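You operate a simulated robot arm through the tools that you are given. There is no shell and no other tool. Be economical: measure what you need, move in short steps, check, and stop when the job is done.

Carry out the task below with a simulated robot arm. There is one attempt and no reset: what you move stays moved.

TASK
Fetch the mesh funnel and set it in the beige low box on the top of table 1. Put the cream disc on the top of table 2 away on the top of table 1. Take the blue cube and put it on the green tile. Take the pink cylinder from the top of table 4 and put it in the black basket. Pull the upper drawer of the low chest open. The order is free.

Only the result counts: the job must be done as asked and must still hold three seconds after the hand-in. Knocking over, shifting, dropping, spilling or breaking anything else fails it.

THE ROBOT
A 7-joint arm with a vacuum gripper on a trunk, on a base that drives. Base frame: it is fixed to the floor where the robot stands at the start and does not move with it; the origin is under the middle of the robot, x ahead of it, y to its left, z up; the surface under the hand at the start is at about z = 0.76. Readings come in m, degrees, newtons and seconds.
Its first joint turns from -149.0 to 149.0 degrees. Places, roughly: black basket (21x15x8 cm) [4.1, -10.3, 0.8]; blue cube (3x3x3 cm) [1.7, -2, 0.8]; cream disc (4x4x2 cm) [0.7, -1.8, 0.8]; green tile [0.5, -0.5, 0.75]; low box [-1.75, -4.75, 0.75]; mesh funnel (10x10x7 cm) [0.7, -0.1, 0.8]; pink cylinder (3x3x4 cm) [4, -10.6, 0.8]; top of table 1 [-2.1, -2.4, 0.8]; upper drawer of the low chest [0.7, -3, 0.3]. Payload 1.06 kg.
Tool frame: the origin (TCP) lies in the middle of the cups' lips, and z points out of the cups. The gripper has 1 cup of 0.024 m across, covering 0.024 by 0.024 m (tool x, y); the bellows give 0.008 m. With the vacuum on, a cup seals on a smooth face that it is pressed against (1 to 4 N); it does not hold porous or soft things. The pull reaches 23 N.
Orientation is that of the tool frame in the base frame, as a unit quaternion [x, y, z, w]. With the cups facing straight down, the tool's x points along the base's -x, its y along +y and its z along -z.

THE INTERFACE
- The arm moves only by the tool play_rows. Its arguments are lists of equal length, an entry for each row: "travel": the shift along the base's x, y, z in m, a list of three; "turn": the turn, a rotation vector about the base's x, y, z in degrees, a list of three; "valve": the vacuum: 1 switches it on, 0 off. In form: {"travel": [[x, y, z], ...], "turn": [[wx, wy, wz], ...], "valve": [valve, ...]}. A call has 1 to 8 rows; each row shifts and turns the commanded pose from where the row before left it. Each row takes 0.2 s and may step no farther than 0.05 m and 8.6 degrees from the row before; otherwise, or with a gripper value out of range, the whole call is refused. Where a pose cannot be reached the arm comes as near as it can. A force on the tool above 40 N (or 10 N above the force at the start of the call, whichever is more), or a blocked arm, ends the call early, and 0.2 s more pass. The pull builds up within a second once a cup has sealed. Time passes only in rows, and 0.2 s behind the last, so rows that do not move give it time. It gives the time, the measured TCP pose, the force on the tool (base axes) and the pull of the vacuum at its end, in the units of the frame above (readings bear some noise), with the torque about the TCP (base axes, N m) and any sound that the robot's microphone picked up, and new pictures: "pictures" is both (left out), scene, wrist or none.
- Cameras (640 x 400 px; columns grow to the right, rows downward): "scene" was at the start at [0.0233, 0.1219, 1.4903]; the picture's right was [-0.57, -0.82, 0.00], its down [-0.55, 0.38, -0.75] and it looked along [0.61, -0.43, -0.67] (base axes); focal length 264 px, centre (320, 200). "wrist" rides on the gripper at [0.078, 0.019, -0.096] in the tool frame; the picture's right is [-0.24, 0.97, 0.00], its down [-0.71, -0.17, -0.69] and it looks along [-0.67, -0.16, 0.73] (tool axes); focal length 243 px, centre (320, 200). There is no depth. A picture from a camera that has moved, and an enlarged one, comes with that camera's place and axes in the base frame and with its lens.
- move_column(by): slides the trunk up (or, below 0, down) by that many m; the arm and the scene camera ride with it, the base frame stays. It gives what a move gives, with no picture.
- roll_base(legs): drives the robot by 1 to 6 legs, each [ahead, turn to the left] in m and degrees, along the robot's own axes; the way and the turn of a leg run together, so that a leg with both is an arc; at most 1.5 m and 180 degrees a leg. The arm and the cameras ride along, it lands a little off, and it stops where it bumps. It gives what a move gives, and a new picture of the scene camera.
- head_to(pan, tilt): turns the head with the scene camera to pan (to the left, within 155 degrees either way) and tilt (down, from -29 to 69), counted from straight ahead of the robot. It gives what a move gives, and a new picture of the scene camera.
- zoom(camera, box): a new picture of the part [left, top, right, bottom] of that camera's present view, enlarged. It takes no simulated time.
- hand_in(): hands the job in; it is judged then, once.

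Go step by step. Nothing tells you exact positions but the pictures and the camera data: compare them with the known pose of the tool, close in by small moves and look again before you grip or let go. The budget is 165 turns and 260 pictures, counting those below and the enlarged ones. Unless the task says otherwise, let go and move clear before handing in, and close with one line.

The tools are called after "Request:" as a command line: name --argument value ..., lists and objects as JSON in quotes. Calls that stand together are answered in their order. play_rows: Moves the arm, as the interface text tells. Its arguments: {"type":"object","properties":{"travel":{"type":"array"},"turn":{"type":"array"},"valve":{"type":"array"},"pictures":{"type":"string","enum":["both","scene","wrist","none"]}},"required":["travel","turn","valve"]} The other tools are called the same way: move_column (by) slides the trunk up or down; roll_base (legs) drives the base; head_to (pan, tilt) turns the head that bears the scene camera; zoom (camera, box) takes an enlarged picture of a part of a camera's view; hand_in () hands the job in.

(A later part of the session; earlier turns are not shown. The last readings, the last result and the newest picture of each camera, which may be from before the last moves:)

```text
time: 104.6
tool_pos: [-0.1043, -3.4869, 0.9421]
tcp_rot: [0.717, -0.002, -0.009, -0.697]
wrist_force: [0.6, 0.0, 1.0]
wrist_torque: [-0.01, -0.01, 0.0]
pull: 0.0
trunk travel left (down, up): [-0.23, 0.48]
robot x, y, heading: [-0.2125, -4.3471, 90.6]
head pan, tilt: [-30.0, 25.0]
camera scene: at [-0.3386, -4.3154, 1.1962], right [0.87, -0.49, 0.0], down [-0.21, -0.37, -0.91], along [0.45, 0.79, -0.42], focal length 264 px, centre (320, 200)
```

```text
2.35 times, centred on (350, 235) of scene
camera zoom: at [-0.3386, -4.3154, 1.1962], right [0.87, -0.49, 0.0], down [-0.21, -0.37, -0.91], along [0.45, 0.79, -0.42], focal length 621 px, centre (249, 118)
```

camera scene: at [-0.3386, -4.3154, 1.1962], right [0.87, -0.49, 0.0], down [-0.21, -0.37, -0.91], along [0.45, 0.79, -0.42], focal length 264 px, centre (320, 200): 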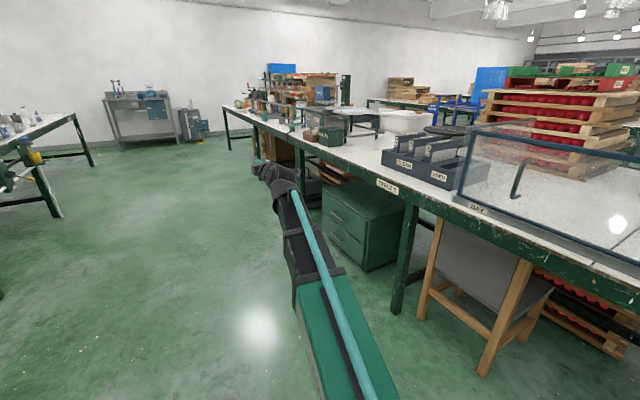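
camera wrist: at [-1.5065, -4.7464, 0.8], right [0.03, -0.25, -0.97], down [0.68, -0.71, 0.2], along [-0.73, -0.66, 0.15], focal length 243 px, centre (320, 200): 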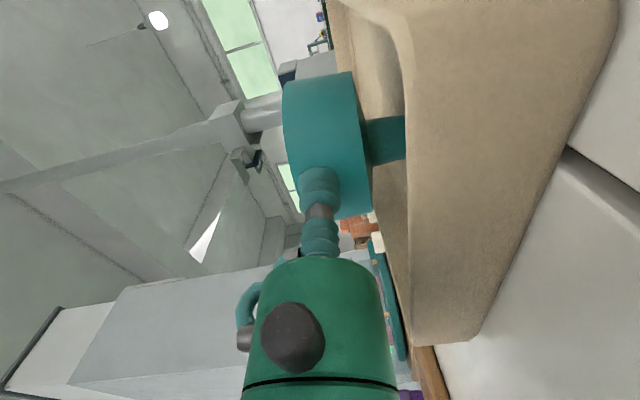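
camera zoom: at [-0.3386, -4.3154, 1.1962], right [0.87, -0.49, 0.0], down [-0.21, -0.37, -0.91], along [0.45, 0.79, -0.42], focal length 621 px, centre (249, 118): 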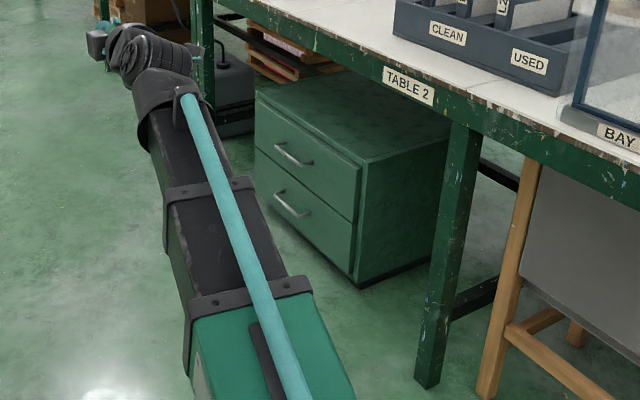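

The low chest stands under table 2, with its front face at x of about 0.63, y from -3.22 to -2.65 and its top at z 0.40. I'll lower the trunk fully, swing the tool to point sideways (+x), and reach the drawer front beside its handle.

Request:
move_column --by -0.23

Request:
play_rows --travel '[[0, -0.01, 0], [0, -0.01, 0], [0, -0.01, 0], [0, -0.01, 0], [0, -0.01, 0], [0, -0.01, 0], [0, -0.01, 0], [0, -0.01, 0]]' --turn '[[0, 0, -8.5], [0, 0, -8.5], [0, 0, -8.5], [0, 0, -8.5], [0, 0, -8.5], [0, 0, -8.5], [0, 0, -8.5], [0, 0, -8.5]]' --valve '[0, 0, 0, 0, 0, 0, 0, 0]' --pictures "none"

Request:
play_rows --travel '[[0, 0, -0.04], [0, 0, -0.04], [0, 0, -0.04], [0, 0, -0.04], [0, 0, -0.04], [0, 0, -0.04], [0, 0, -0.04], [0, 0, -0.04]]' --turn '[[0, 0, -8.5], [0, 0, -8.5], [0, 0, -5.6], [0, 0, 0], [0, 0, 0], [0, 0, 0], [0, 0, 0], [0, 0, 0]]' --valve '[0, 0, 0, 0, 0, 0, 0, 0]' --pictures "both"

```text
time: 107.0
tool_pos: [-0.1035, -3.4852, 0.7094]
tcp_rot: [0.717, -0.002, -0.01, -0.697]
wrist_force: [-0.4, 0.1, 0.0]
wrist_torque: [0.0, 0.02, 0.02]
pull: 0.0
trunk travel left (down, up): [0.0, 0.71]
robot x, y, heading: [-0.2114, -4.3519, 90.8]
head pan, tilt: [-30.0, 25.0]
```

```text
time: 108.8
tool_pos: [-0.1034, -3.5662, 0.7106]
tcp_rot: [0.593, -0.403, 0.383, -0.583]
wrist_force: [0.0, 0.0, 0.1]
wrist_torque: [-0.01, 0.01, 0.0]
pull: 0.1
trunk travel left (down, up): [0.0, 0.71]
robot x, y, heading: [-0.2135, -4.3481, 90.8]
head pan, tilt: [-30.0, 25.0]
```

```text
time: 110.6
tool_pos: [-0.1022, -3.5674, 0.3899]
tcp_rot: [-0.504, 0.512, -0.488, 0.496]
wrist_force: [0.6, 0.4, 0.6]
wrist_torque: [0.03, 0.0, 0.04]
pull: 0.0
trunk travel left (down, up): [0.0, 0.71]
robot x, y, heading: [-0.2161, -4.3464, 90.4]
head pan, tilt: [-30.0, 25.0]
camera scene: at [-0.3387, -4.3155, 0.9663], right [0.87, -0.49, 0.0], down [-0.21, -0.37, -0.91], along [0.44, 0.79, -0.42], focal length 264 px, centre (320, 200)
camera wrist: at [-0.1997, -3.6446, 0.3723], right [-0.03, 0.25, -0.97], down [-0.68, 0.7, 0.2], along [0.73, 0.66, 0.15], focal length 243 px, centre (320, 200)
```

scene: 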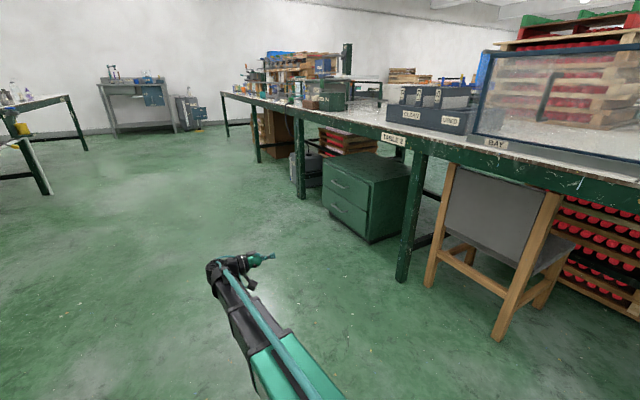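
wrist: 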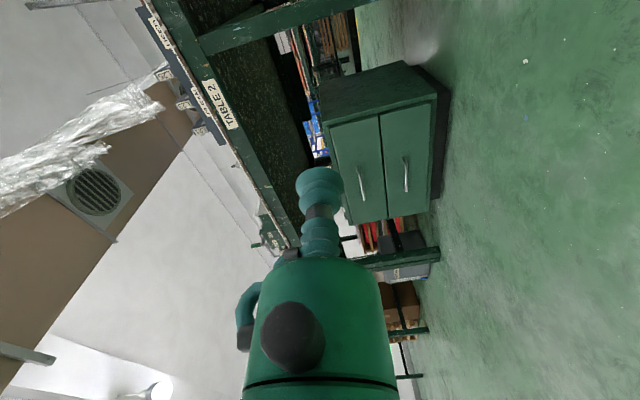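

The sideways tool works well at this height. The upper drawer front spans z of about 0.23 to 0.41. I'll drive alongside the chest.

Request:
roll_base --legs '[[0, -22], [0.62, 0], [0, 21.5]]'

Request:
play_rows --travel '[[0, -0.03, -0.02], [0, -0.03, -0.02], [0, -0.03, -0.02]]' --turn '[[0, 0, 0], [0, 0, 0], [0, 0, 0]]' --valve '[0, 0, 0]' --pictures "both"

```text
time: 116.4
tool_pos: [0.1257, -2.988, 0.3896]
tcp_rot: [-0.501, 0.512, -0.491, 0.496]
wrist_force: [0.2, -0.2, -0.3]
wrist_torque: [0.0, -0.02, 0.0]
pull: 0.1
trunk travel left (down, up): [0.0, 0.71]
robot x, y, heading: [0.0143, -3.7695, 90.3]
head pan, tilt: [-30.0, 25.0]
camera scene: at [-0.1127, -3.736, 0.9662], right [0.87, -0.5, 0.0], down [-0.21, -0.37, -0.91], along [0.45, 0.79, -0.42], focal length 264 px, centre (320, 200)
```

scene: 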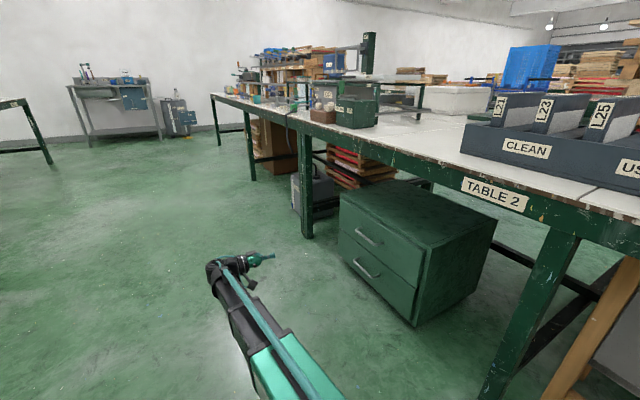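

```text
time: 117.2
tool_pos: [0.1252, -3.0789, 0.3303]
tcp_rot: [-0.502, 0.512, -0.491, 0.496]
wrist_force: [0.1, -0.2, 0.0]
wrist_torque: [-0.03, 0.03, 0.01]
pull: 0.1
trunk travel left (down, up): [0.0, 0.71]
robot x, y, heading: [0.0095, -3.7674, 90.1]
head pan, tilt: [-30.0, 25.0]
camera scene: at [-0.1127, -3.7359, 0.9662], right [0.87, -0.5, 0.0], down [-0.21, -0.37, -0.91], along [0.45, 0.79, -0.42], focal length 264 px, centre (320, 200)
camera wrist: at [0.0293, -3.1572, 0.3121], right [-0.03, 0.25, -0.97], down [-0.68, 0.71, 0.2], along [0.74, 0.66, 0.15], focal length 243 px, centre (320, 200)
```

scene: 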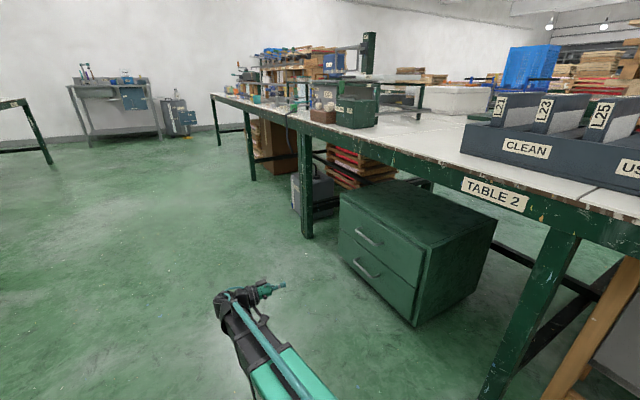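
wrist: 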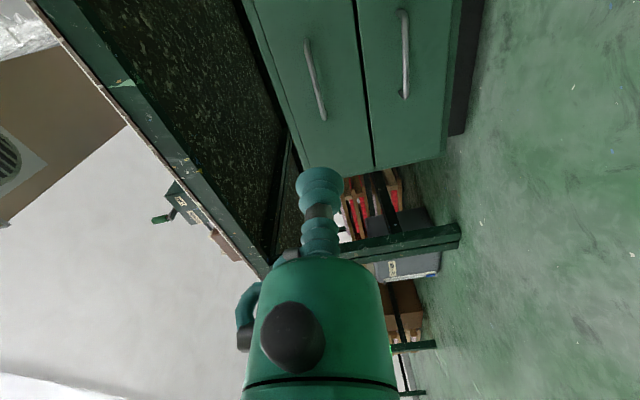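

My present line would hit the handle's near end at y of about -3.07. I'll shift to y = -3.14 and approach the drawer front.

Request:
play_rows --travel '[[0.04, -0.03, 0.003], [0.04, -0.03, 0.003], [0.05, 0, 0], [0.05, 0, 0], [0.05, 0, 0], [0.05, 0, 0]]' --turn '[[0, 0, 0], [0, 0, 0], [0, 0, 0], [0, 0, 0], [0, 0, 0], [0, 0, 0]]' --valve '[0, 0, 0, 0, 0, 0]' --pictures "both"

```text
time: 118.6
tool_pos: [0.4067, -3.1379, 0.3369]
tcp_rot: [-0.502, 0.512, -0.49, 0.496]
wrist_force: [-0.8, 0.0, -0.7]
wrist_torque: [0.02, -0.05, -0.05]
pull: 0.0
trunk travel left (down, up): [0.0, 0.71]
robot x, y, heading: [0.0133, -3.7703, 90.3]
head pan, tilt: [-30.0, 25.0]
camera scene: at [-0.1127, -3.736, 0.9662], right [0.87, -0.5, 0.0], down [-0.21, -0.37, -0.91], along [0.45, 0.79, -0.42], focal length 264 px, centre (320, 200)
camera wrist: at [0.3117, -3.2154, 0.3188], right [-0.03, 0.25, -0.97], down [-0.68, 0.71, 0.2], along [0.74, 0.66, 0.15], focal length 243 px, centre (320, 200)
```

scene: 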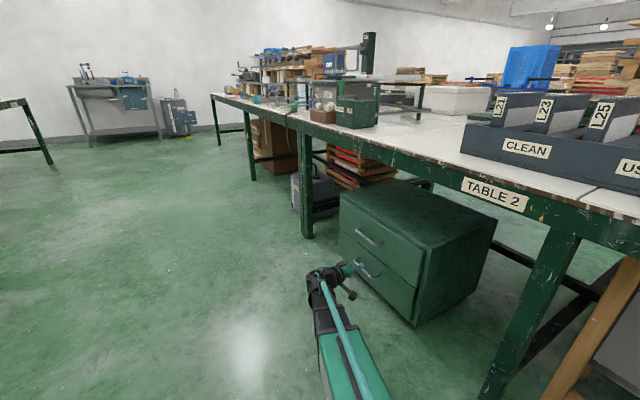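
wrist: 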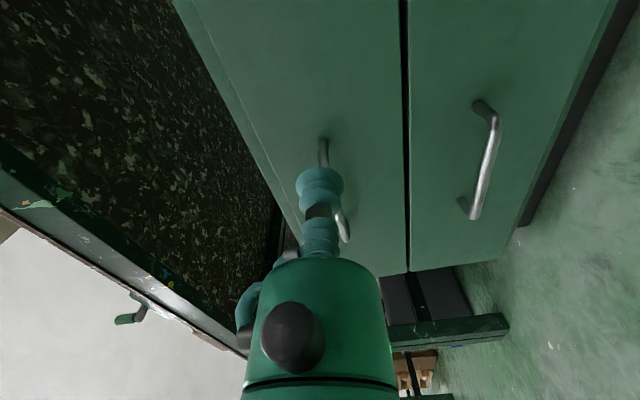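

Good: the line now meets the upper drawer's face centrally, clear of the handle. I'll move closer and look.

Request:
play_rows --travel '[[0.05, 0, 0], [0.05, 0, 0], [0.04, 0, 0], [0.02, 0, 0]]' --turn '[[0, 0, 0], [0, 0, 0], [0, 0, 0], [0, 0, 0]]' --valve '[0, 0, 0, 0]' --pictures "both"

Request:
zoom --camera "scene" --box '[310, 190, 470, 290]'

```text
time: 119.6
tool_pos: [0.5659, -3.138, 0.3366]
tcp_rot: [-0.502, 0.512, -0.489, 0.496]
wrist_force: [-0.8, 0.1, 0.3]
wrist_torque: [-0.03, 0.0, -0.04]
pull: 0.0
trunk travel left (down, up): [0.0, 0.71]
robot x, y, heading: [0.0102, -3.7708, 90.2]
head pan, tilt: [-30.0, 25.0]
camera scene: at [-0.1126, -3.736, 0.9662], right [0.87, -0.5, 0.0], down [-0.21, -0.37, -0.91], along [0.45, 0.79, -0.42], focal length 264 px, centre (320, 200)
camera wrist: at [0.47, -3.2154, 0.3183], right [-0.03, 0.25, -0.97], down [-0.68, 0.71, 0.2], along [0.74, 0.66, 0.15], focal length 243 px, centre (320, 200)
```

scene: 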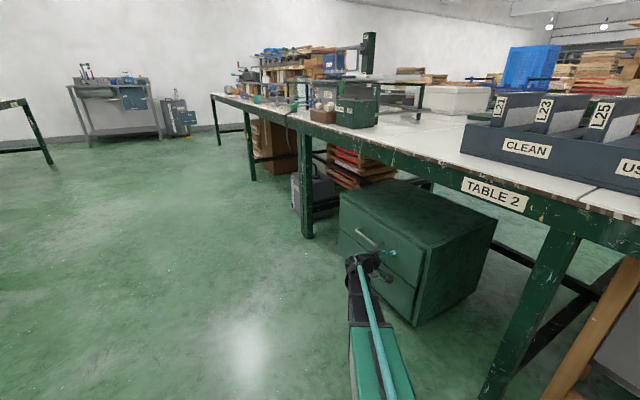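
wrist: 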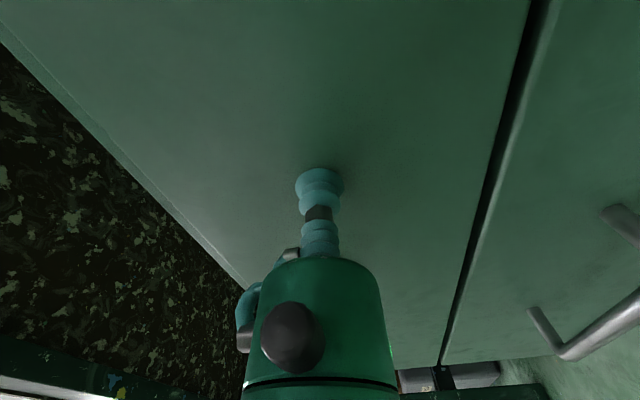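

```text
4.00 times, centred on (390, 240) of scene
camera zoom: at [-0.1126, -3.736, 0.9662], right [0.87, -0.5, 0.0], down [-0.21, -0.37, -0.91], along [0.45, 0.79, -0.42], focal length 1055 px, centre (40, 40)
```

zoom: 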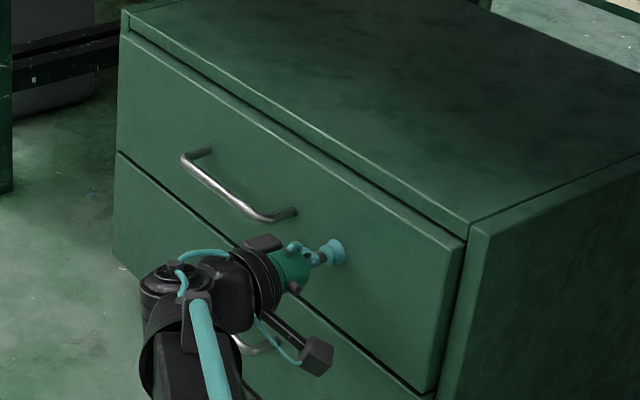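

The cup is centimetres from the drawer face with a clear spot in front. I'll creep in with the vacuum on.

Request:
play_rows --travel '[[0.01, 0, 0], [0.008, 0, 0], [0.005, 0, 0], [0.004, 0, 0], [0.004, 0, 0], [0, 0, 0]]' --turn '[[0, 0, 0], [0, 0, 0], [0, 0, 0], [0, 0, 0], [0, 0, 0], [0, 0, 0]]' --valve '[1, 1, 1, 1, 1, 1]' --pictures "wrist"

```text
time: 120.2
tool_pos: [0.5737, -3.1381, 0.3361]
tcp_rot: [-0.503, 0.512, -0.489, 0.496]
wrist_force: [-8.0, 0.8, 0.7]
wrist_torque: [0.01, -0.07, 0.06]
pull: 23.2
trunk travel left (down, up): [0.0, 0.71]
robot x, y, heading: [0.0131, -3.7705, 90.6]
head pan, tilt: [-30.0, 25.0]
stopped in row 2: the force on the tool passed its limit at 51 N (the readings are from after the stop); the commanded pose is now the measured one
camera wrist: at [0.4778, -3.2157, 0.3182], right [-0.03, 0.25, -0.97], down [-0.68, 0.71, 0.2], along [0.73, 0.66, 0.15], focal length 243 px, centre (320, 200)
```

wrist: 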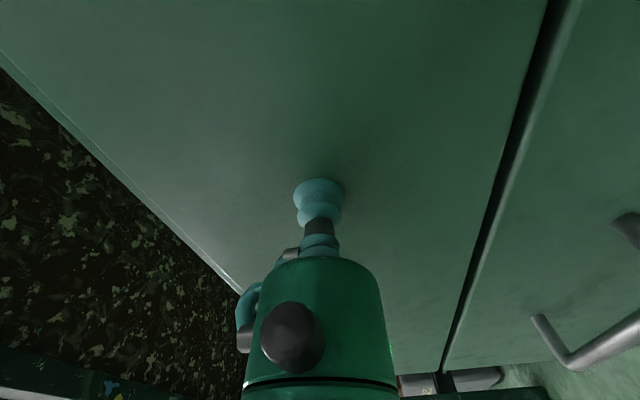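

Sealed with a full pull. I'll draw the drawer open slowly.

Request:
play_rows --travel '[[-0.005, 0, 0], [-0.005, 0, 0], [-0.008, 0, 0], [-0.01, 0, 0], [-0.01, 0, 0], [-0.01, 0, 0], [-0.01, 0, 0], [-0.01, 0, 0]]' --turn '[[0, 0, 0], [0, 0, 0], [0, 0, 0], [0, 0, 0], [0, 0, 0], [0, 0, 0], [0, 0, 0], [0, 0, 0]]' --valve '[1, 1, 1, 1, 1, 1, 1, 1]' --pictures "scene"

```text
time: 122.0
tool_pos: [0.5057, -3.1378, 0.3357]
tcp_rot: [-0.503, 0.512, -0.489, 0.496]
wrist_force: [0.0, 1.9, 3.6]
wrist_torque: [-0.14, 0.02, 0.0]
pull: 22.5
trunk travel left (down, up): [0.0, 0.71]
robot x, y, heading: [0.0079, -3.7666, 90.7]
head pan, tilt: [-30.0, 25.0]
camera scene: at [-0.113, -3.7367, 0.9662], right [0.87, -0.49, 0.0], down [-0.21, -0.37, -0.91], along [0.45, 0.79, -0.42], focal length 264 px, centre (320, 200)
```

scene: 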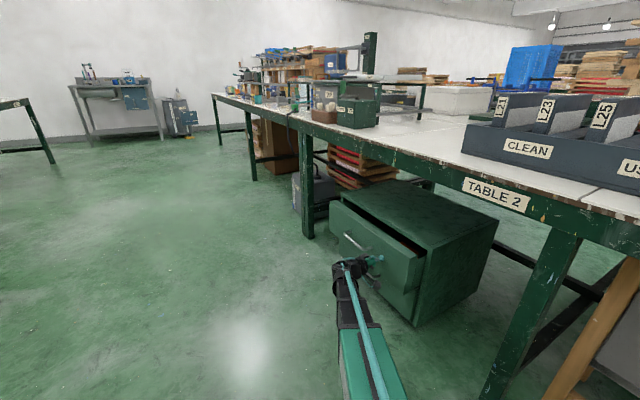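

The upper drawer is opening and the chest hasn't moved. I'll keep pulling, also making a little room by small steps.

Request:
play_rows --travel '[[-0.015, 0, 0], [-0.02, 0, 0], [-0.02, 0, 0], [-0.02, 0, 0], [-0.02, 0, 0], [-0.02, 0, 0], [-0.02, 0, 0], [-0.01, 0, 0]]' --turn '[[0, 0, 0], [0, 0, 0], [0, 0, 0], [0, 0, 0], [0, 0, 0], [0, 0, 0], [0, 0, 0], [0, 0, 0]]' --valve '[1, 1, 1, 1, 1, 1, 1, 1]' --pictures "scene"

```text
time: 123.8
tool_pos: [0.3609, -3.1384, 0.3345]
tcp_rot: [-0.504, 0.512, -0.488, 0.496]
wrist_force: [-0.9, -2.4, 3.4]
wrist_torque: [0.02, 0.05, 0.04]
pull: 23.5
trunk travel left (down, up): [0.0, 0.71]
robot x, y, heading: [0.0114, -3.7688, 90.4]
head pan, tilt: [-30.0, 25.0]
camera scene: at [-0.113, -3.7368, 0.9662], right [0.87, -0.49, 0.0], down [-0.21, -0.37, -0.91], along [0.45, 0.79, -0.42], focal length 264 px, centre (320, 200)
```

scene: 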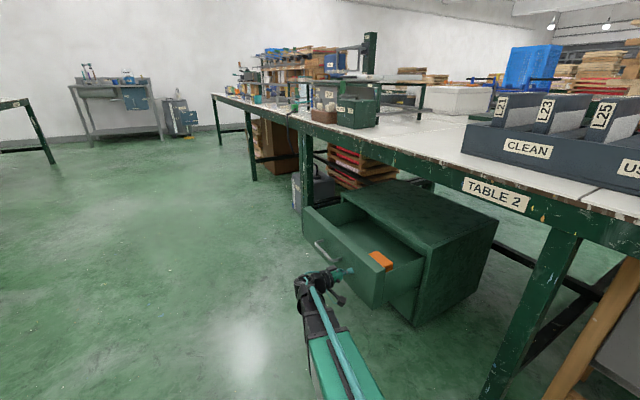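

The drawer is open about 0.21 m. I'll take it a little further so that it's clearly open.

Request:
play_rows --travel '[[-0.01, 0, 0], [-0.01, 0, 0], [-0.01, 0, 0], [-0.01, 0, 0], [-0.01, 0, 0], [-0.01, 0, 0], [-0.01, 0, 0], [0, 0, 0]]' --turn '[[0, 0, 0], [0, 0, 0], [0, 0, 0], [0, 0, 0], [0, 0, 0], [0, 0, 0], [0, 0, 0], [0, 0, 0]]' --valve '[1, 1, 1, 1, 1, 1, 1, 1]' --pictures "none"

Request:
play_rows --travel '[[0, 0, 0], [0, 0, 0], [0, 0, 0], [-0.005, 0, 0], [-0.02, 0, 0], [-0.04, 0, 0]]' --turn '[[0, 0, 0], [0, 0, 0], [0, 0, 0], [0, 0, 0], [0, 0, 0], [0, 0, 0]]' --valve '[0, 0, 0, 0, 0, 0]' --pictures "scene"

```text
time: 125.6
tool_pos: [0.2902, -3.1379, 0.3359]
tcp_rot: [-0.502, 0.512, -0.489, 0.496]
wrist_force: [-0.2, -0.3, -0.3]
wrist_torque: [0.0, -0.02, 0.01]
pull: 0.1
trunk travel left (down, up): [0.0, 0.71]
robot x, y, heading: [0.0101, -3.7703, 90.7]
head pan, tilt: [-30.0, 25.0]
```

```text
time: 127.0
tool_pos: [0.2266, -3.1368, 0.3361]
tcp_rot: [-0.504, 0.512, -0.488, 0.495]
wrist_force: [0.0, -0.4, 0.3]
wrist_torque: [0.02, 0.04, 0.02]
pull: 0.1
trunk travel left (down, up): [0.0, 0.71]
robot x, y, heading: [0.0144, -3.7711, 90.5]
head pan, tilt: [-30.0, 25.0]
camera scene: at [-0.1128, -3.7366, 0.9662], right [0.87, -0.49, 0.0], down [-0.21, -0.37, -0.91], along [0.45, 0.79, -0.42], focal length 264 px, centre (320, 200)
```

scene: 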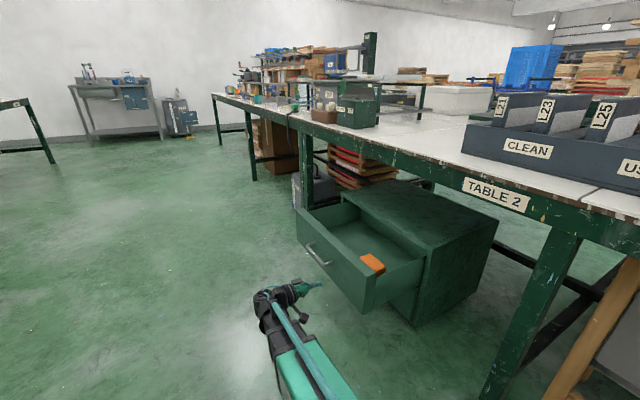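

The drawer reached its end stop and I've let go; it's fully open. Now I'll raise the trunk and turn the tool down again for the disc and cube.

Request:
play_rows --travel '[[-0.04, 0, 0], [-0.04, 0, 0], [-0.04, 0, 0.02], [0, 0, 0.04], [0, 0, 0.04]]' --turn '[[0, 0, 0], [0, 0, 0], [0, 0, 0], [0, 0, 0], [0, 0, 0]]' --valve '[0, 0, 0, 0, 0]' --pictures "none"

Request:
move_column --by 0.55

Request:
play_rows --travel '[[0, 0, 0], [0, 0, 0], [0, 0, 0], [0, 0, 0], [0, 0, 0], [0, 0, 0], [0, 0, 0], [0, 0, 0]]' --turn '[[0, 8.5, 0], [0, 8.5, 0], [0, 8.5, 0], [0, 8.5, 0], [0, 8.5, 0], [0, 8.5, 0], [0, 8.5, 0], [0, 8.5, 0]]' --valve '[0, 0, 0, 0, 0, 0, 0, 0]' --pictures "none"

Request:
play_rows --travel '[[0, 0, 0], [0, 0, 0], [0, 0, 0]]' --turn '[[0, 8.5, 0], [0, 8.5, 0], [0, 5, 0]]' --valve '[0, 0, 0]' --pictures "none"

Request:
roll_base --legs '[[-0.15, 0], [0, 28], [0.75, 0], [0, -28]]'

```text
time: 128.2
tool_pos: [0.1065, -3.139, 0.4367]
tcp_rot: [-0.503, 0.513, -0.488, 0.495]
wrist_force: [-1.1, -0.1, -0.2]
wrist_torque: [0.02, -0.03, 0.02]
pull: 0.1
trunk travel left (down, up): [0.0, 0.71]
robot x, y, heading: [0.0158, -3.7691, 90.5]
head pan, tilt: [-30.0, 25.0]
```

```text
refused: 0.55 is not a number from -0.4 to 0.4
```

```text
time: 130.0
tool_pos: [0.1062, -3.1364, 0.436]
tcp_rot: [-0.691, 0.701, -0.124, 0.124]
wrist_force: [0.2, 0.5, -0.3]
wrist_torque: [0.03, -0.01, -0.01]
pull: 0.0
trunk travel left (down, up): [0.0, 0.71]
robot x, y, heading: [0.0117, -3.7703, 90.6]
head pan, tilt: [-30.0, 25.0]
```

```text
time: 130.8
tool_pos: [0.1072, -3.138, 0.4361]
tcp_rot: [-0.701, 0.712, 0.011, -0.012]
wrist_force: [-0.1, 0.3, -0.2]
wrist_torque: [0.0, 0.01, -0.02]
pull: 0.1
trunk travel left (down, up): [0.0, 0.71]
robot x, y, heading: [0.0126, -3.7687, 90.9]
head pan, tilt: [-30.0, 25.0]
```

```text
time: 138.6
tool_pos: [-0.2523, -2.6238, 0.4363]
tcp_rot: [-0.701, 0.713, 0.01, -0.011]
wrist_force: [-0.4, -0.3, -0.3]
wrist_torque: [-0.01, 0.01, -0.03]
pull: 0.0
trunk travel left (down, up): [0.0, 0.71]
robot x, y, heading: [-0.348, -3.2564, 90.3]
head pan, tilt: [-30.0, 25.0]
camera scene: at [-0.4724, -3.2228, 0.9662], right [0.87, -0.49, 0.0], down [-0.21, -0.37, -0.91], along [0.45, 0.79, -0.42], focal length 264 px, centre (320, 200)
```

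scene: 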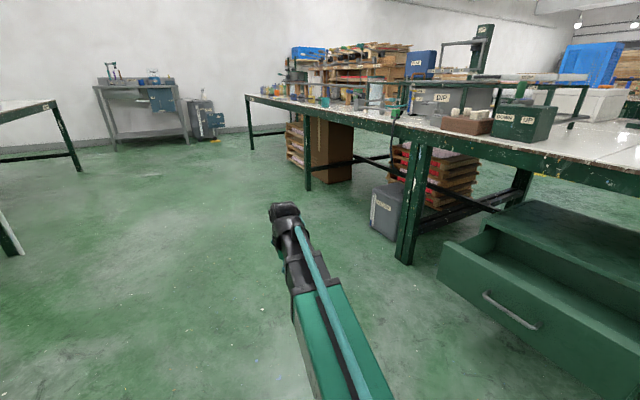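

The tool points down and I've passed the drawer. I'll raise the trunk and drive on to beside the disc.

Request:
move_column --by 0.4

Request:
move_column --by 0.3

Request:
roll_base --legs '[[0.9, 0]]'

Request:
head_to --pan -75 --tilt 35

Request:
zoom --camera "scene" --box '[160, 60, 480, 260]'

```text
time: 142.4
tool_pos: [-0.2513, -2.6236, 0.8364]
tcp_rot: [-0.701, 0.713, 0.009, -0.012]
wrist_force: [0.3, -0.2, 0.3]
wrist_torque: [0.02, 0.02, 0.02]
pull: 0.1
trunk travel left (down, up): [-0.4, 0.31]
robot x, y, heading: [-0.3442, -3.2562, 90.5]
head pan, tilt: [-30.0, 25.0]
```

```text
time: 145.4
tool_pos: [-0.2515, -2.6258, 1.1354]
tcp_rot: [-0.7, 0.714, 0.01, -0.011]
wrist_force: [0.2, 0.8, -0.6]
wrist_torque: [0.0, 0.0, 0.02]
pull: 0.1
trunk travel left (down, up): [-0.7, 0.01]
robot x, y, heading: [-0.3492, -3.256, 90.3]
head pan, tilt: [-30.0, 25.0]
```

```text
time: 150.2
tool_pos: [-0.2642, -1.7259, 1.1367]
tcp_rot: [-0.703, 0.711, 0.01, -0.011]
wrist_force: [0.3, 0.4, 0.4]
wrist_torque: [0.02, -0.01, -0.01]
pull: 0.1
trunk travel left (down, up): [-0.7, 0.01]
robot x, y, heading: [-0.3603, -2.3566, 90.4]
head pan, tilt: [-30.0, 25.0]
camera scene: at [-0.4814, -2.3253, 1.6662], right [0.87, -0.49, 0.0], down [-0.21, -0.37, -0.91], along [0.44, 0.79, -0.42], focal length 264 px, centre (320, 200)
```

scene: 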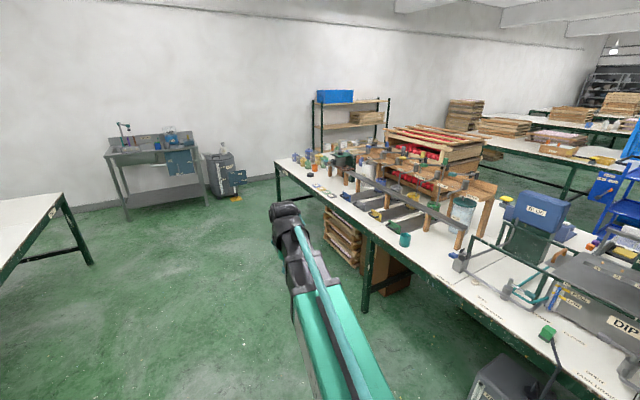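

```text
time: 151.3
tool_pos: [-0.2637, -1.7259, 1.135]
tcp_rot: [-0.702, 0.712, 0.01, -0.011]
wrist_force: [0.2, 0.0, 0.7]
wrist_torque: [0.0, 0.03, 0.03]
pull: 0.0
trunk travel left (down, up): [-0.7, 0.01]
robot x, y, heading: [-0.3569, -2.3587, 90.5]
head pan, tilt: [-75.0, 35.0]
camera scene: at [-0.4417, -2.3822, 1.6505], right [0.27, -0.96, 0.0], down [-0.55, -0.16, -0.82], along [0.79, 0.22, -0.57], focal length 264 px, centre (320, 200)
```

scene: 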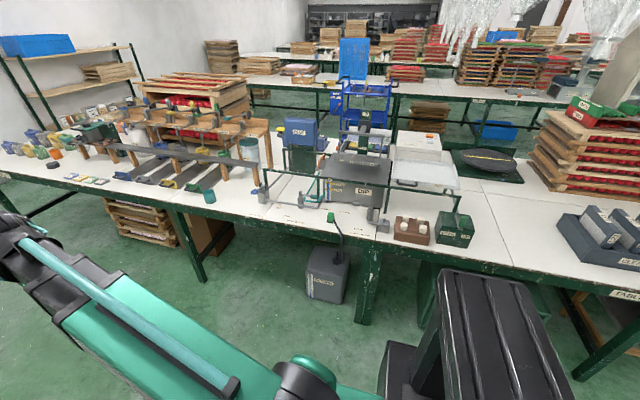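

```text
2.00 times, centred on (320, 160) of scene
camera zoom: at [-0.4417, -2.3822, 1.6505], right [0.27, -0.96, 0.0], down [-0.55, -0.16, -0.82], along [0.79, 0.22, -0.57], focal length 528 px, centre (320, 280)
```

zoom: 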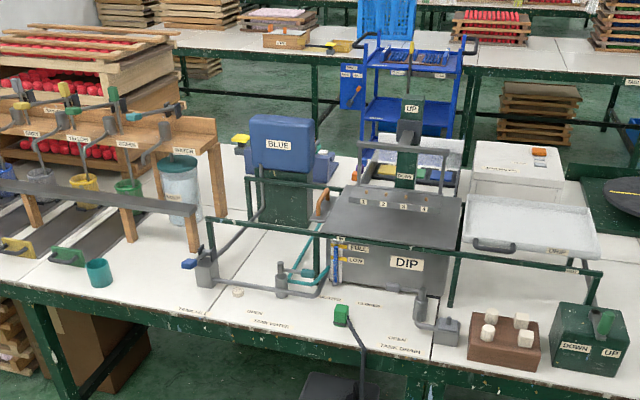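

The cream disc lies on table 2 at about (0.656, -1.84). I'll look for the blue cube behind the dip tank.

Request:
zoom --camera "scene" --box '[270, 90, 430, 190]'

Request:
zoom --camera "scene" --box '[230, 170, 350, 245]'

```text
4.00 times, centred on (350, 140) of scene
camera zoom: at [-0.4417, -2.3822, 1.6505], right [0.27, -0.96, 0.0], down [-0.55, -0.16, -0.82], along [0.79, 0.22, -0.57], focal length 1055 px, centre (200, 440)
```

zoom: 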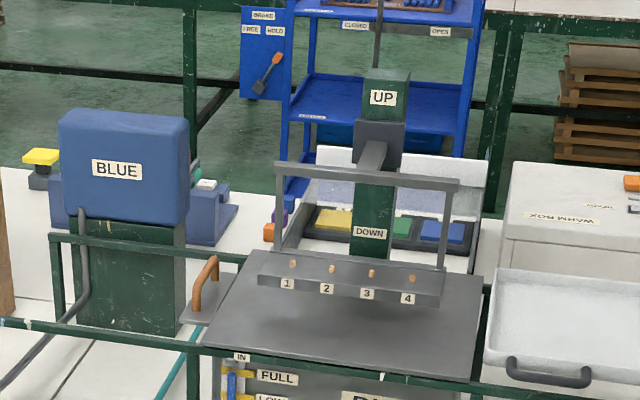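

```text
5.33 times, centred on (290, 208) of scene
camera zoom: at [-0.4417, -2.3822, 1.6505], right [0.27, -0.96, 0.0], down [-0.55, -0.16, -0.82], along [0.79, 0.22, -0.57], focal length 1407 px, centre (480, 160)
```

zoom: 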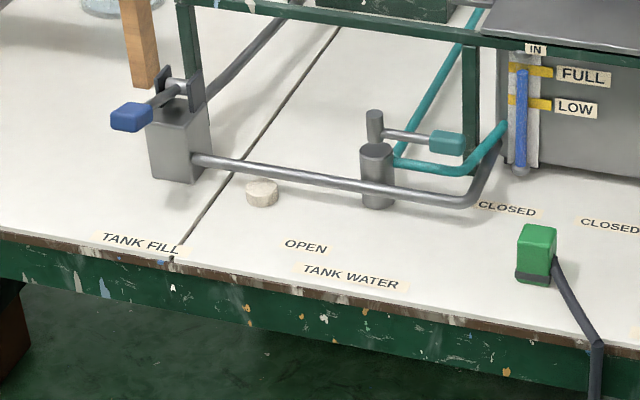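

The disc sits just in front of a thin pipe. I'll drive level with it and turn to face table 2.

Request:
roll_base --legs '[[0.56, 0], [0, -90.4], [0.22, 0]]'

Request:
head_to --pan 0 --tilt 45

Request:
play_rows --travel '[[0, 0, 0]]' --turn '[[0, 0, 0]]' --valve '[0]' --pictures "wrist"

```text
time: 159.6
tool_pos: [0.4911, -1.8978, 1.1345]
tcp_rot: [0.01, 1.0, 0.015, -0.002]
wrist_force: [0.3, 0.2, 0.2]
wrist_torque: [0.03, 0.01, -0.06]
pull: 0.3
trunk travel left (down, up): [-0.7, 0.01]
robot x, y, heading: [-0.1418, -1.7993, 0.3]
head pan, tilt: [-75.0, 35.0]
camera scene: at [-0.1628, -1.7134, 1.6505], right [-0.96, -0.26, 0.0], down [-0.15, 0.55, -0.82], along [0.21, -0.79, -0.57], focal length 264 px, centre (320, 200)
```

scene: 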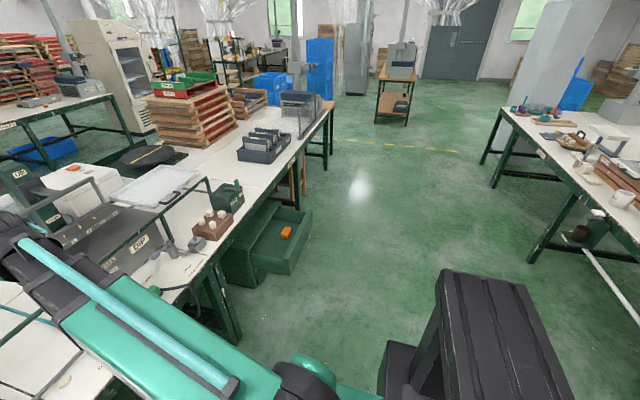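

```text
time: 161.1
tool_pos: [0.4901, -1.8977, 1.1361]
tcp_rot: [0.009, 1.0, 0.015, -0.001]
wrist_force: [-0.3, -0.4, 0.3]
wrist_torque: [0.01, -0.02, 0.05]
pull: 0.0
trunk travel left (down, up): [-0.7, 0.01]
robot x, y, heading: [-0.1409, -1.8021, 0.1]
head pan, tilt: [0.0, 45.0]
camera scene: at [-0.1059, -1.6282, 1.6356], right [0.0, -1.0, 0.0], down [-0.71, 0.0, -0.71], along [0.71, 0.0, -0.71], focal length 264 px, centre (320, 200)
```

scene: 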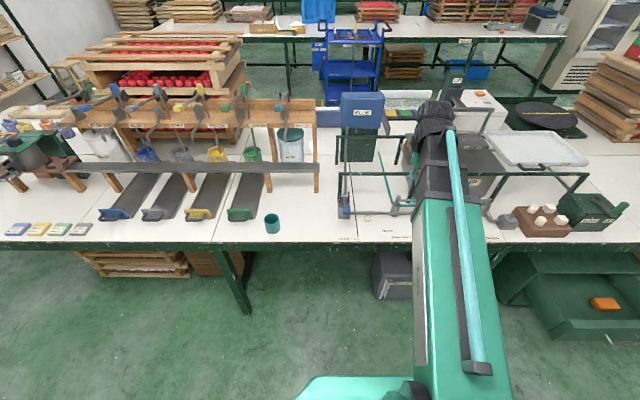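

```text
time: 161.5
tool_pos: [0.4906, -1.8967, 1.1365]
tcp_rot: [0.01, 1.0, 0.014, -0.001]
wrist_force: [-0.7, 0.4, -0.6]
wrist_torque: [0.01, -0.02, -0.02]
pull: 0.1
trunk travel left (down, up): [-0.7, 0.01]
robot x, y, heading: [-0.1421, -1.8, 0.1]
head pan, tilt: [0.0, 45.0]
camera wrist: at [0.413, -1.8793, 1.2313], right [0.26, 0.97, 0.03], down [0.7, -0.21, 0.68], along [0.66, -0.15, -0.73], focal length 243 px, centre (320, 200)
```

wrist: 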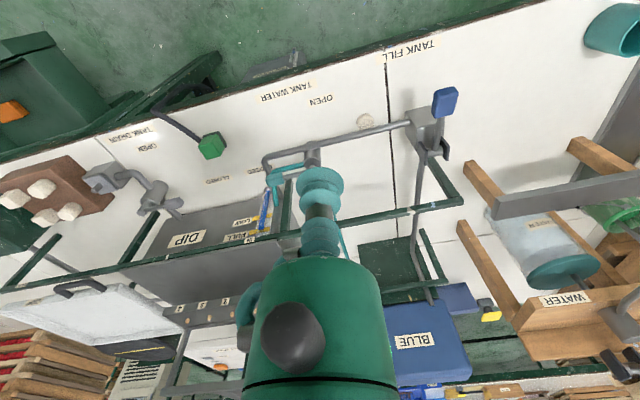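

The disc is at about (0.645, -1.83), with the tank's rail about 0.1 m behind it. I'll straighten the tool and come down above the disc.

Request:
play_rows --travel '[[0.04, 0.02, 0], [0.04, 0.02, 0], [0.04, 0.02, 0], [0.034, 0.007, 0], [0, 0, -0.045], [0, 0, -0.045], [0, 0, -0.045], [0, 0, -0.045]]' --turn '[[-1.6, 0, 0], [0, 0, 0], [0, 0, 0], [0, 0, 0], [0, 0, 0], [0, 0, 0], [0, 0, 0], [0, 0, 0]]' --valve '[0, 0, 0, 0, 0, 0, 0, 0]' --pictures "both"

Request:
zoom --camera "wrist" --box '[240, 60, 400, 220]'

Request:
zoom --camera "scene" --box '[320, 150, 440, 230]'

```text
time: 163.3
tool_pos: [0.6448, -1.8305, 0.9547]
tcp_rot: [0.011, 1.0, 0.001, -0.001]
wrist_force: [0.1, -0.4, 0.3]
wrist_torque: [-0.01, 0.0, -0.01]
pull: 0.0
trunk travel left (down, up): [-0.7, 0.01]
robot x, y, heading: [-0.1416, -1.7966, 0.2]
head pan, tilt: [0.0, 45.0]
camera scene: at [-0.1055, -1.6281, 1.6357], right [0.0, -1.0, 0.0], down [-0.71, 0.0, -0.71], along [0.71, 0.0, -0.71], focal length 264 px, centre (320, 200)
camera wrist: at [0.5669, -1.8099, 1.0502], right [0.26, 0.97, 0.0], down [0.7, -0.19, 0.68], along [0.66, -0.17, -0.73], focal length 243 px, centre (320, 200)
```

scene: 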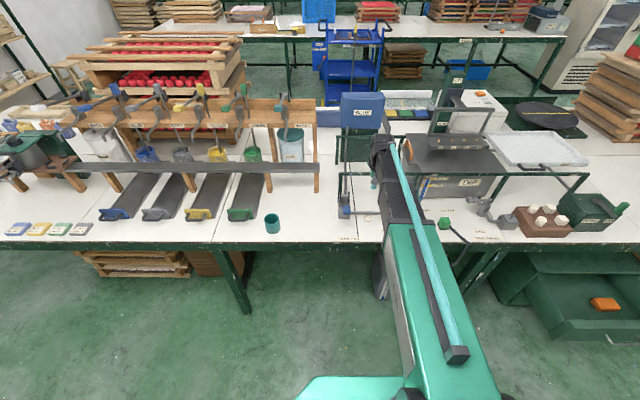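
wrist: 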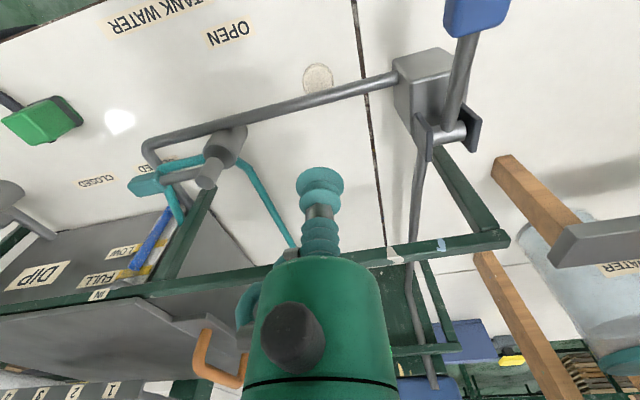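

```text
2.50 times, centred on (320, 140) of wrist
camera zoom: at [0.5669, -1.8099, 1.0502], right [0.26, 0.97, 0.0], down [0.7, -0.19, 0.68], along [0.66, -0.17, -0.73], focal length 606 px, centre (320, 350)
```

zoom: 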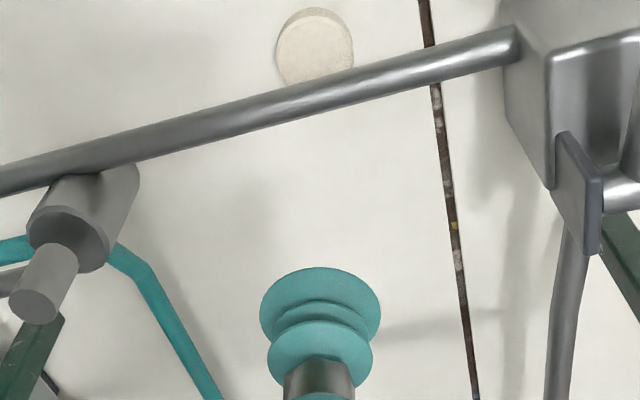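

```text
5.00 times, centred on (380, 190) of scene
camera zoom: at [-0.1055, -1.6281, 1.6357], right [0.0, -1.0, 0.0], down [-0.71, 0.0, -0.71], along [0.71, 0.0, -0.71], focal length 1319 px, centre (20, 250)
```

zoom: 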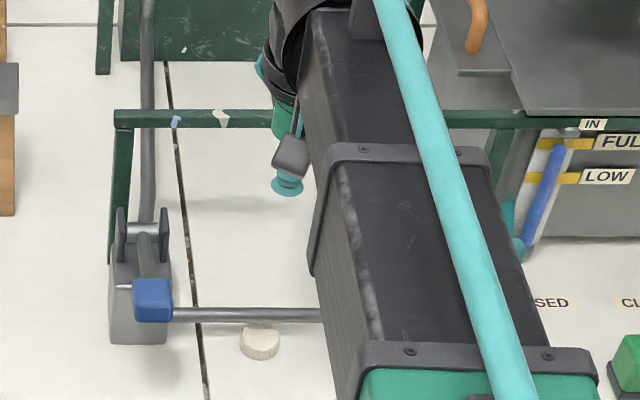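

Both cameras agree on the disc at about (0.641, -1.831), with the pipe right behind it. I'll come down slightly toward the near side of its centre.

Request:
play_rows --travel '[[-0.008, 0, -0.04], [0, 0, -0.04], [0, 0, -0.04], [0, 0, -0.02]]' --turn '[[0, 0, 0], [0, 0, 0], [0, 0, 0], [0, 0, 0]]' --valve '[0, 0, 0, 0]' --pictures "wrist"

Request:
zoom --camera "wrist" --box '[240, 100, 400, 220]'

Request:
zoom --camera "scene" --box '[340, 180, 400, 230]'

```text
time: 164.3
tool_pos: [0.6366, -1.8292, 0.8132]
tcp_rot: [0.01, 1.0, 0.001, -0.001]
wrist_force: [-0.4, 0.2, 0.3]
wrist_torque: [-0.01, 0.04, 0.02]
pull: 0.1
trunk travel left (down, up): [-0.7, 0.01]
robot x, y, heading: [-0.1443, -1.7952, 0.4]
head pan, tilt: [0.0, 45.0]
camera wrist: at [0.5589, -1.8093, 0.9097], right [0.26, 0.97, 0.0], down [0.7, -0.19, 0.68], along [0.66, -0.17, -0.73], focal length 243 px, centre (320, 200)
```

wrist: 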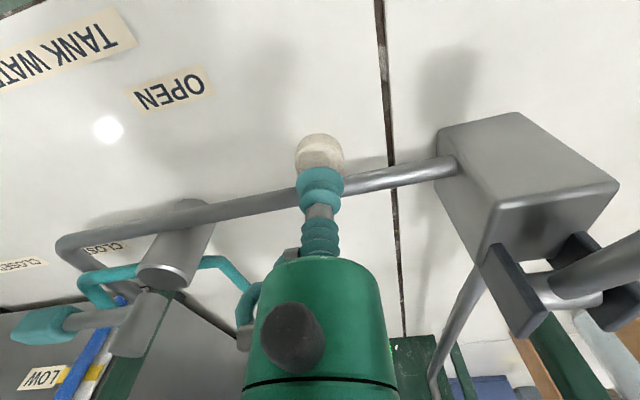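

```text
3.33 times, centred on (320, 160) of wrist
camera zoom: at [0.5589, -1.8093, 0.9097], right [0.26, 0.97, 0.0], down [0.7, -0.19, 0.68], along [0.66, -0.17, -0.73], focal length 809 px, centre (320, 333)
```

zoom: 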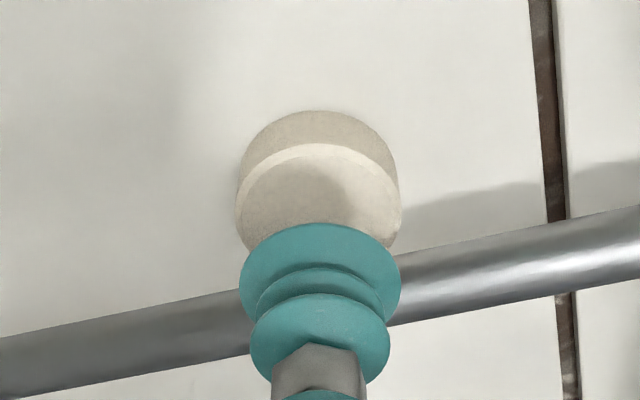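

```text
8.00 times, centred on (370, 205) of scene
camera zoom: at [-0.1057, -1.6281, 1.6356], right [0.0, -1.0, 0.0], down [-0.71, 0.0, -0.71], along [0.71, 0.0, -0.71], focal length 2110 px, centre (-80, 160)
```

zoom: 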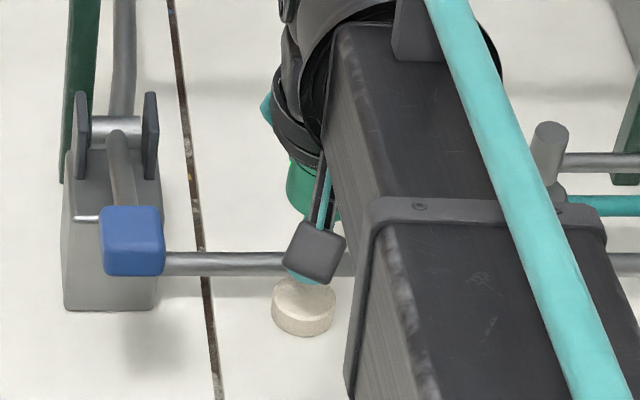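

The disc's centre is nearer (0.648, -1.833). I'll adjust by 1 cm and lower with the vacuum on in small steps.

Request:
play_rows --travel '[[0.01, -0.003, 0], [0, 0, -0.012], [0, 0, -0.008], [0, 0, -0.004], [0, 0, -0.003]]' --turn '[[0, 0, 0], [0, 0, 0], [0, 0, 0], [0, 0, 0], [0, 0, 0]]' --valve '[0, 1, 1, 1, 1]' --pictures "wrist"

Request:
zoom --camera "scene" --box '[340, 180, 400, 230]'

```text
time: 165.5
tool_pos: [0.6462, -1.8321, 0.7886]
tcp_rot: [0.01, 1.0, 0.001, -0.001]
wrist_force: [0.4, 0.2, 0.4]
wrist_torque: [-0.01, 0.02, 0.01]
pull: 0.1
trunk travel left (down, up): [-0.7, 0.01]
robot x, y, heading: [-0.1408, -1.7994, 0.1]
head pan, tilt: [0.0, 45.0]
camera wrist: at [0.569, -1.8124, 0.8836], right [0.26, 0.97, 0.0], down [0.7, -0.19, 0.68], along [0.66, -0.17, -0.73], focal length 243 px, centre (320, 200)
```

wrist: 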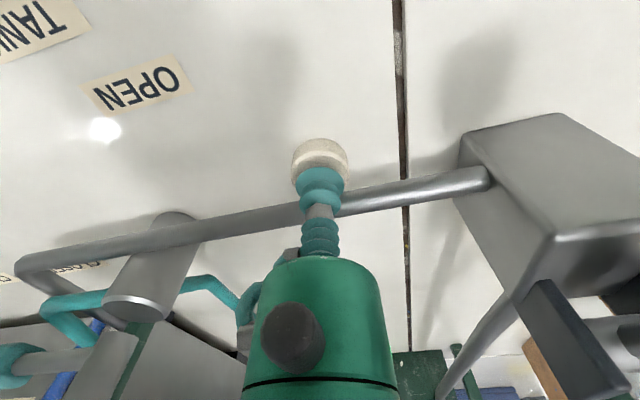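

```text
8.00 times, centred on (370, 205) of scene
camera zoom: at [-0.1059, -1.6281, 1.6356], right [0.0, -1.0, 0.0], down [-0.71, 0.0, -0.71], along [0.71, 0.0, -0.71], focal length 2110 px, centre (-80, 160)
```

zoom: 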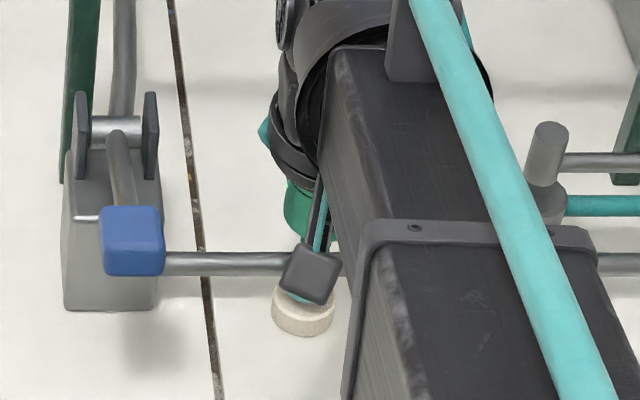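

Request:
play_rows --travel '[[0, 0, -0.002], [0, 0, -0.002], [0, 0, -0.002], [0, 0, -0.001], [0, 0, 0], [0, 0, 0]]' --turn '[[0, 0, 0], [0, 0, 0], [0, 0, 0], [0, 0, 0], [0, 0, 0], [0, 0, 0]]' --valve '[1, 1, 1, 1, 1, 1]' --pictures "wrist"

```text
time: 166.9
tool_pos: [0.6474, -1.8336, 0.782]
tcp_rot: [0.011, 1.0, 0.002, -0.002]
wrist_force: [0.2, -0.3, 0.5]
wrist_torque: [-0.02, 0.01, 0.01]
pull: 0.2
trunk travel left (down, up): [-0.7, 0.01]
robot x, y, heading: [-0.1406, -1.7988, 0.1]
head pan, tilt: [0.0, 45.0]
camera wrist: at [0.5691, -1.8124, 0.8768], right [0.26, 0.97, 0.0], down [0.7, -0.19, 0.68], along [0.66, -0.17, -0.73], focal length 243 px, centre (320, 200)
```

wrist: 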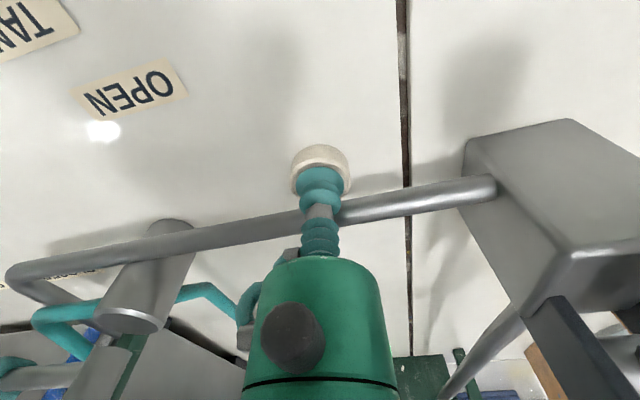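

Request:
play_rows --travel '[[0, 0, -0.002], [0, 0, -0.002], [0, 0, -0.001], [0, 0, 0], [0, 0, 0], [0, 0, 0]]' --turn '[[0, 0, 0], [0, 0, 0], [0, 0, 0], [0, 0, 0], [0, 0, 0], [0, 0, 0]]' --valve '[1, 1, 1, 1, 1, 1]' --pictures "wrist"

```text
time: 168.3
tool_pos: [0.6464, -1.8314, 0.7764]
tcp_rot: [0.01, 1.0, 0.002, -0.001]
wrist_force: [-0.9, 0.4, -0.3]
wrist_torque: [-0.01, -0.02, 0.01]
pull: 22.6
trunk travel left (down, up): [-0.7, 0.01]
robot x, y, heading: [-0.141, -1.7995, 0.2]
head pan, tilt: [0.0, 45.0]
camera wrist: at [0.569, -1.8122, 0.8717], right [0.26, 0.97, 0.0], down [0.7, -0.19, 0.68], along [0.66, -0.17, -0.73], focal length 243 px, centre (320, 200)
```

wrist: 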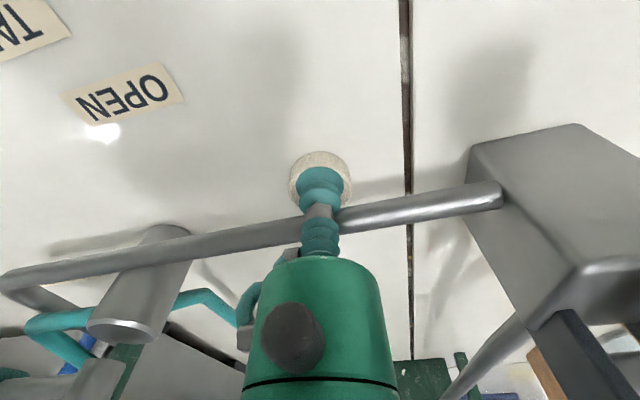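

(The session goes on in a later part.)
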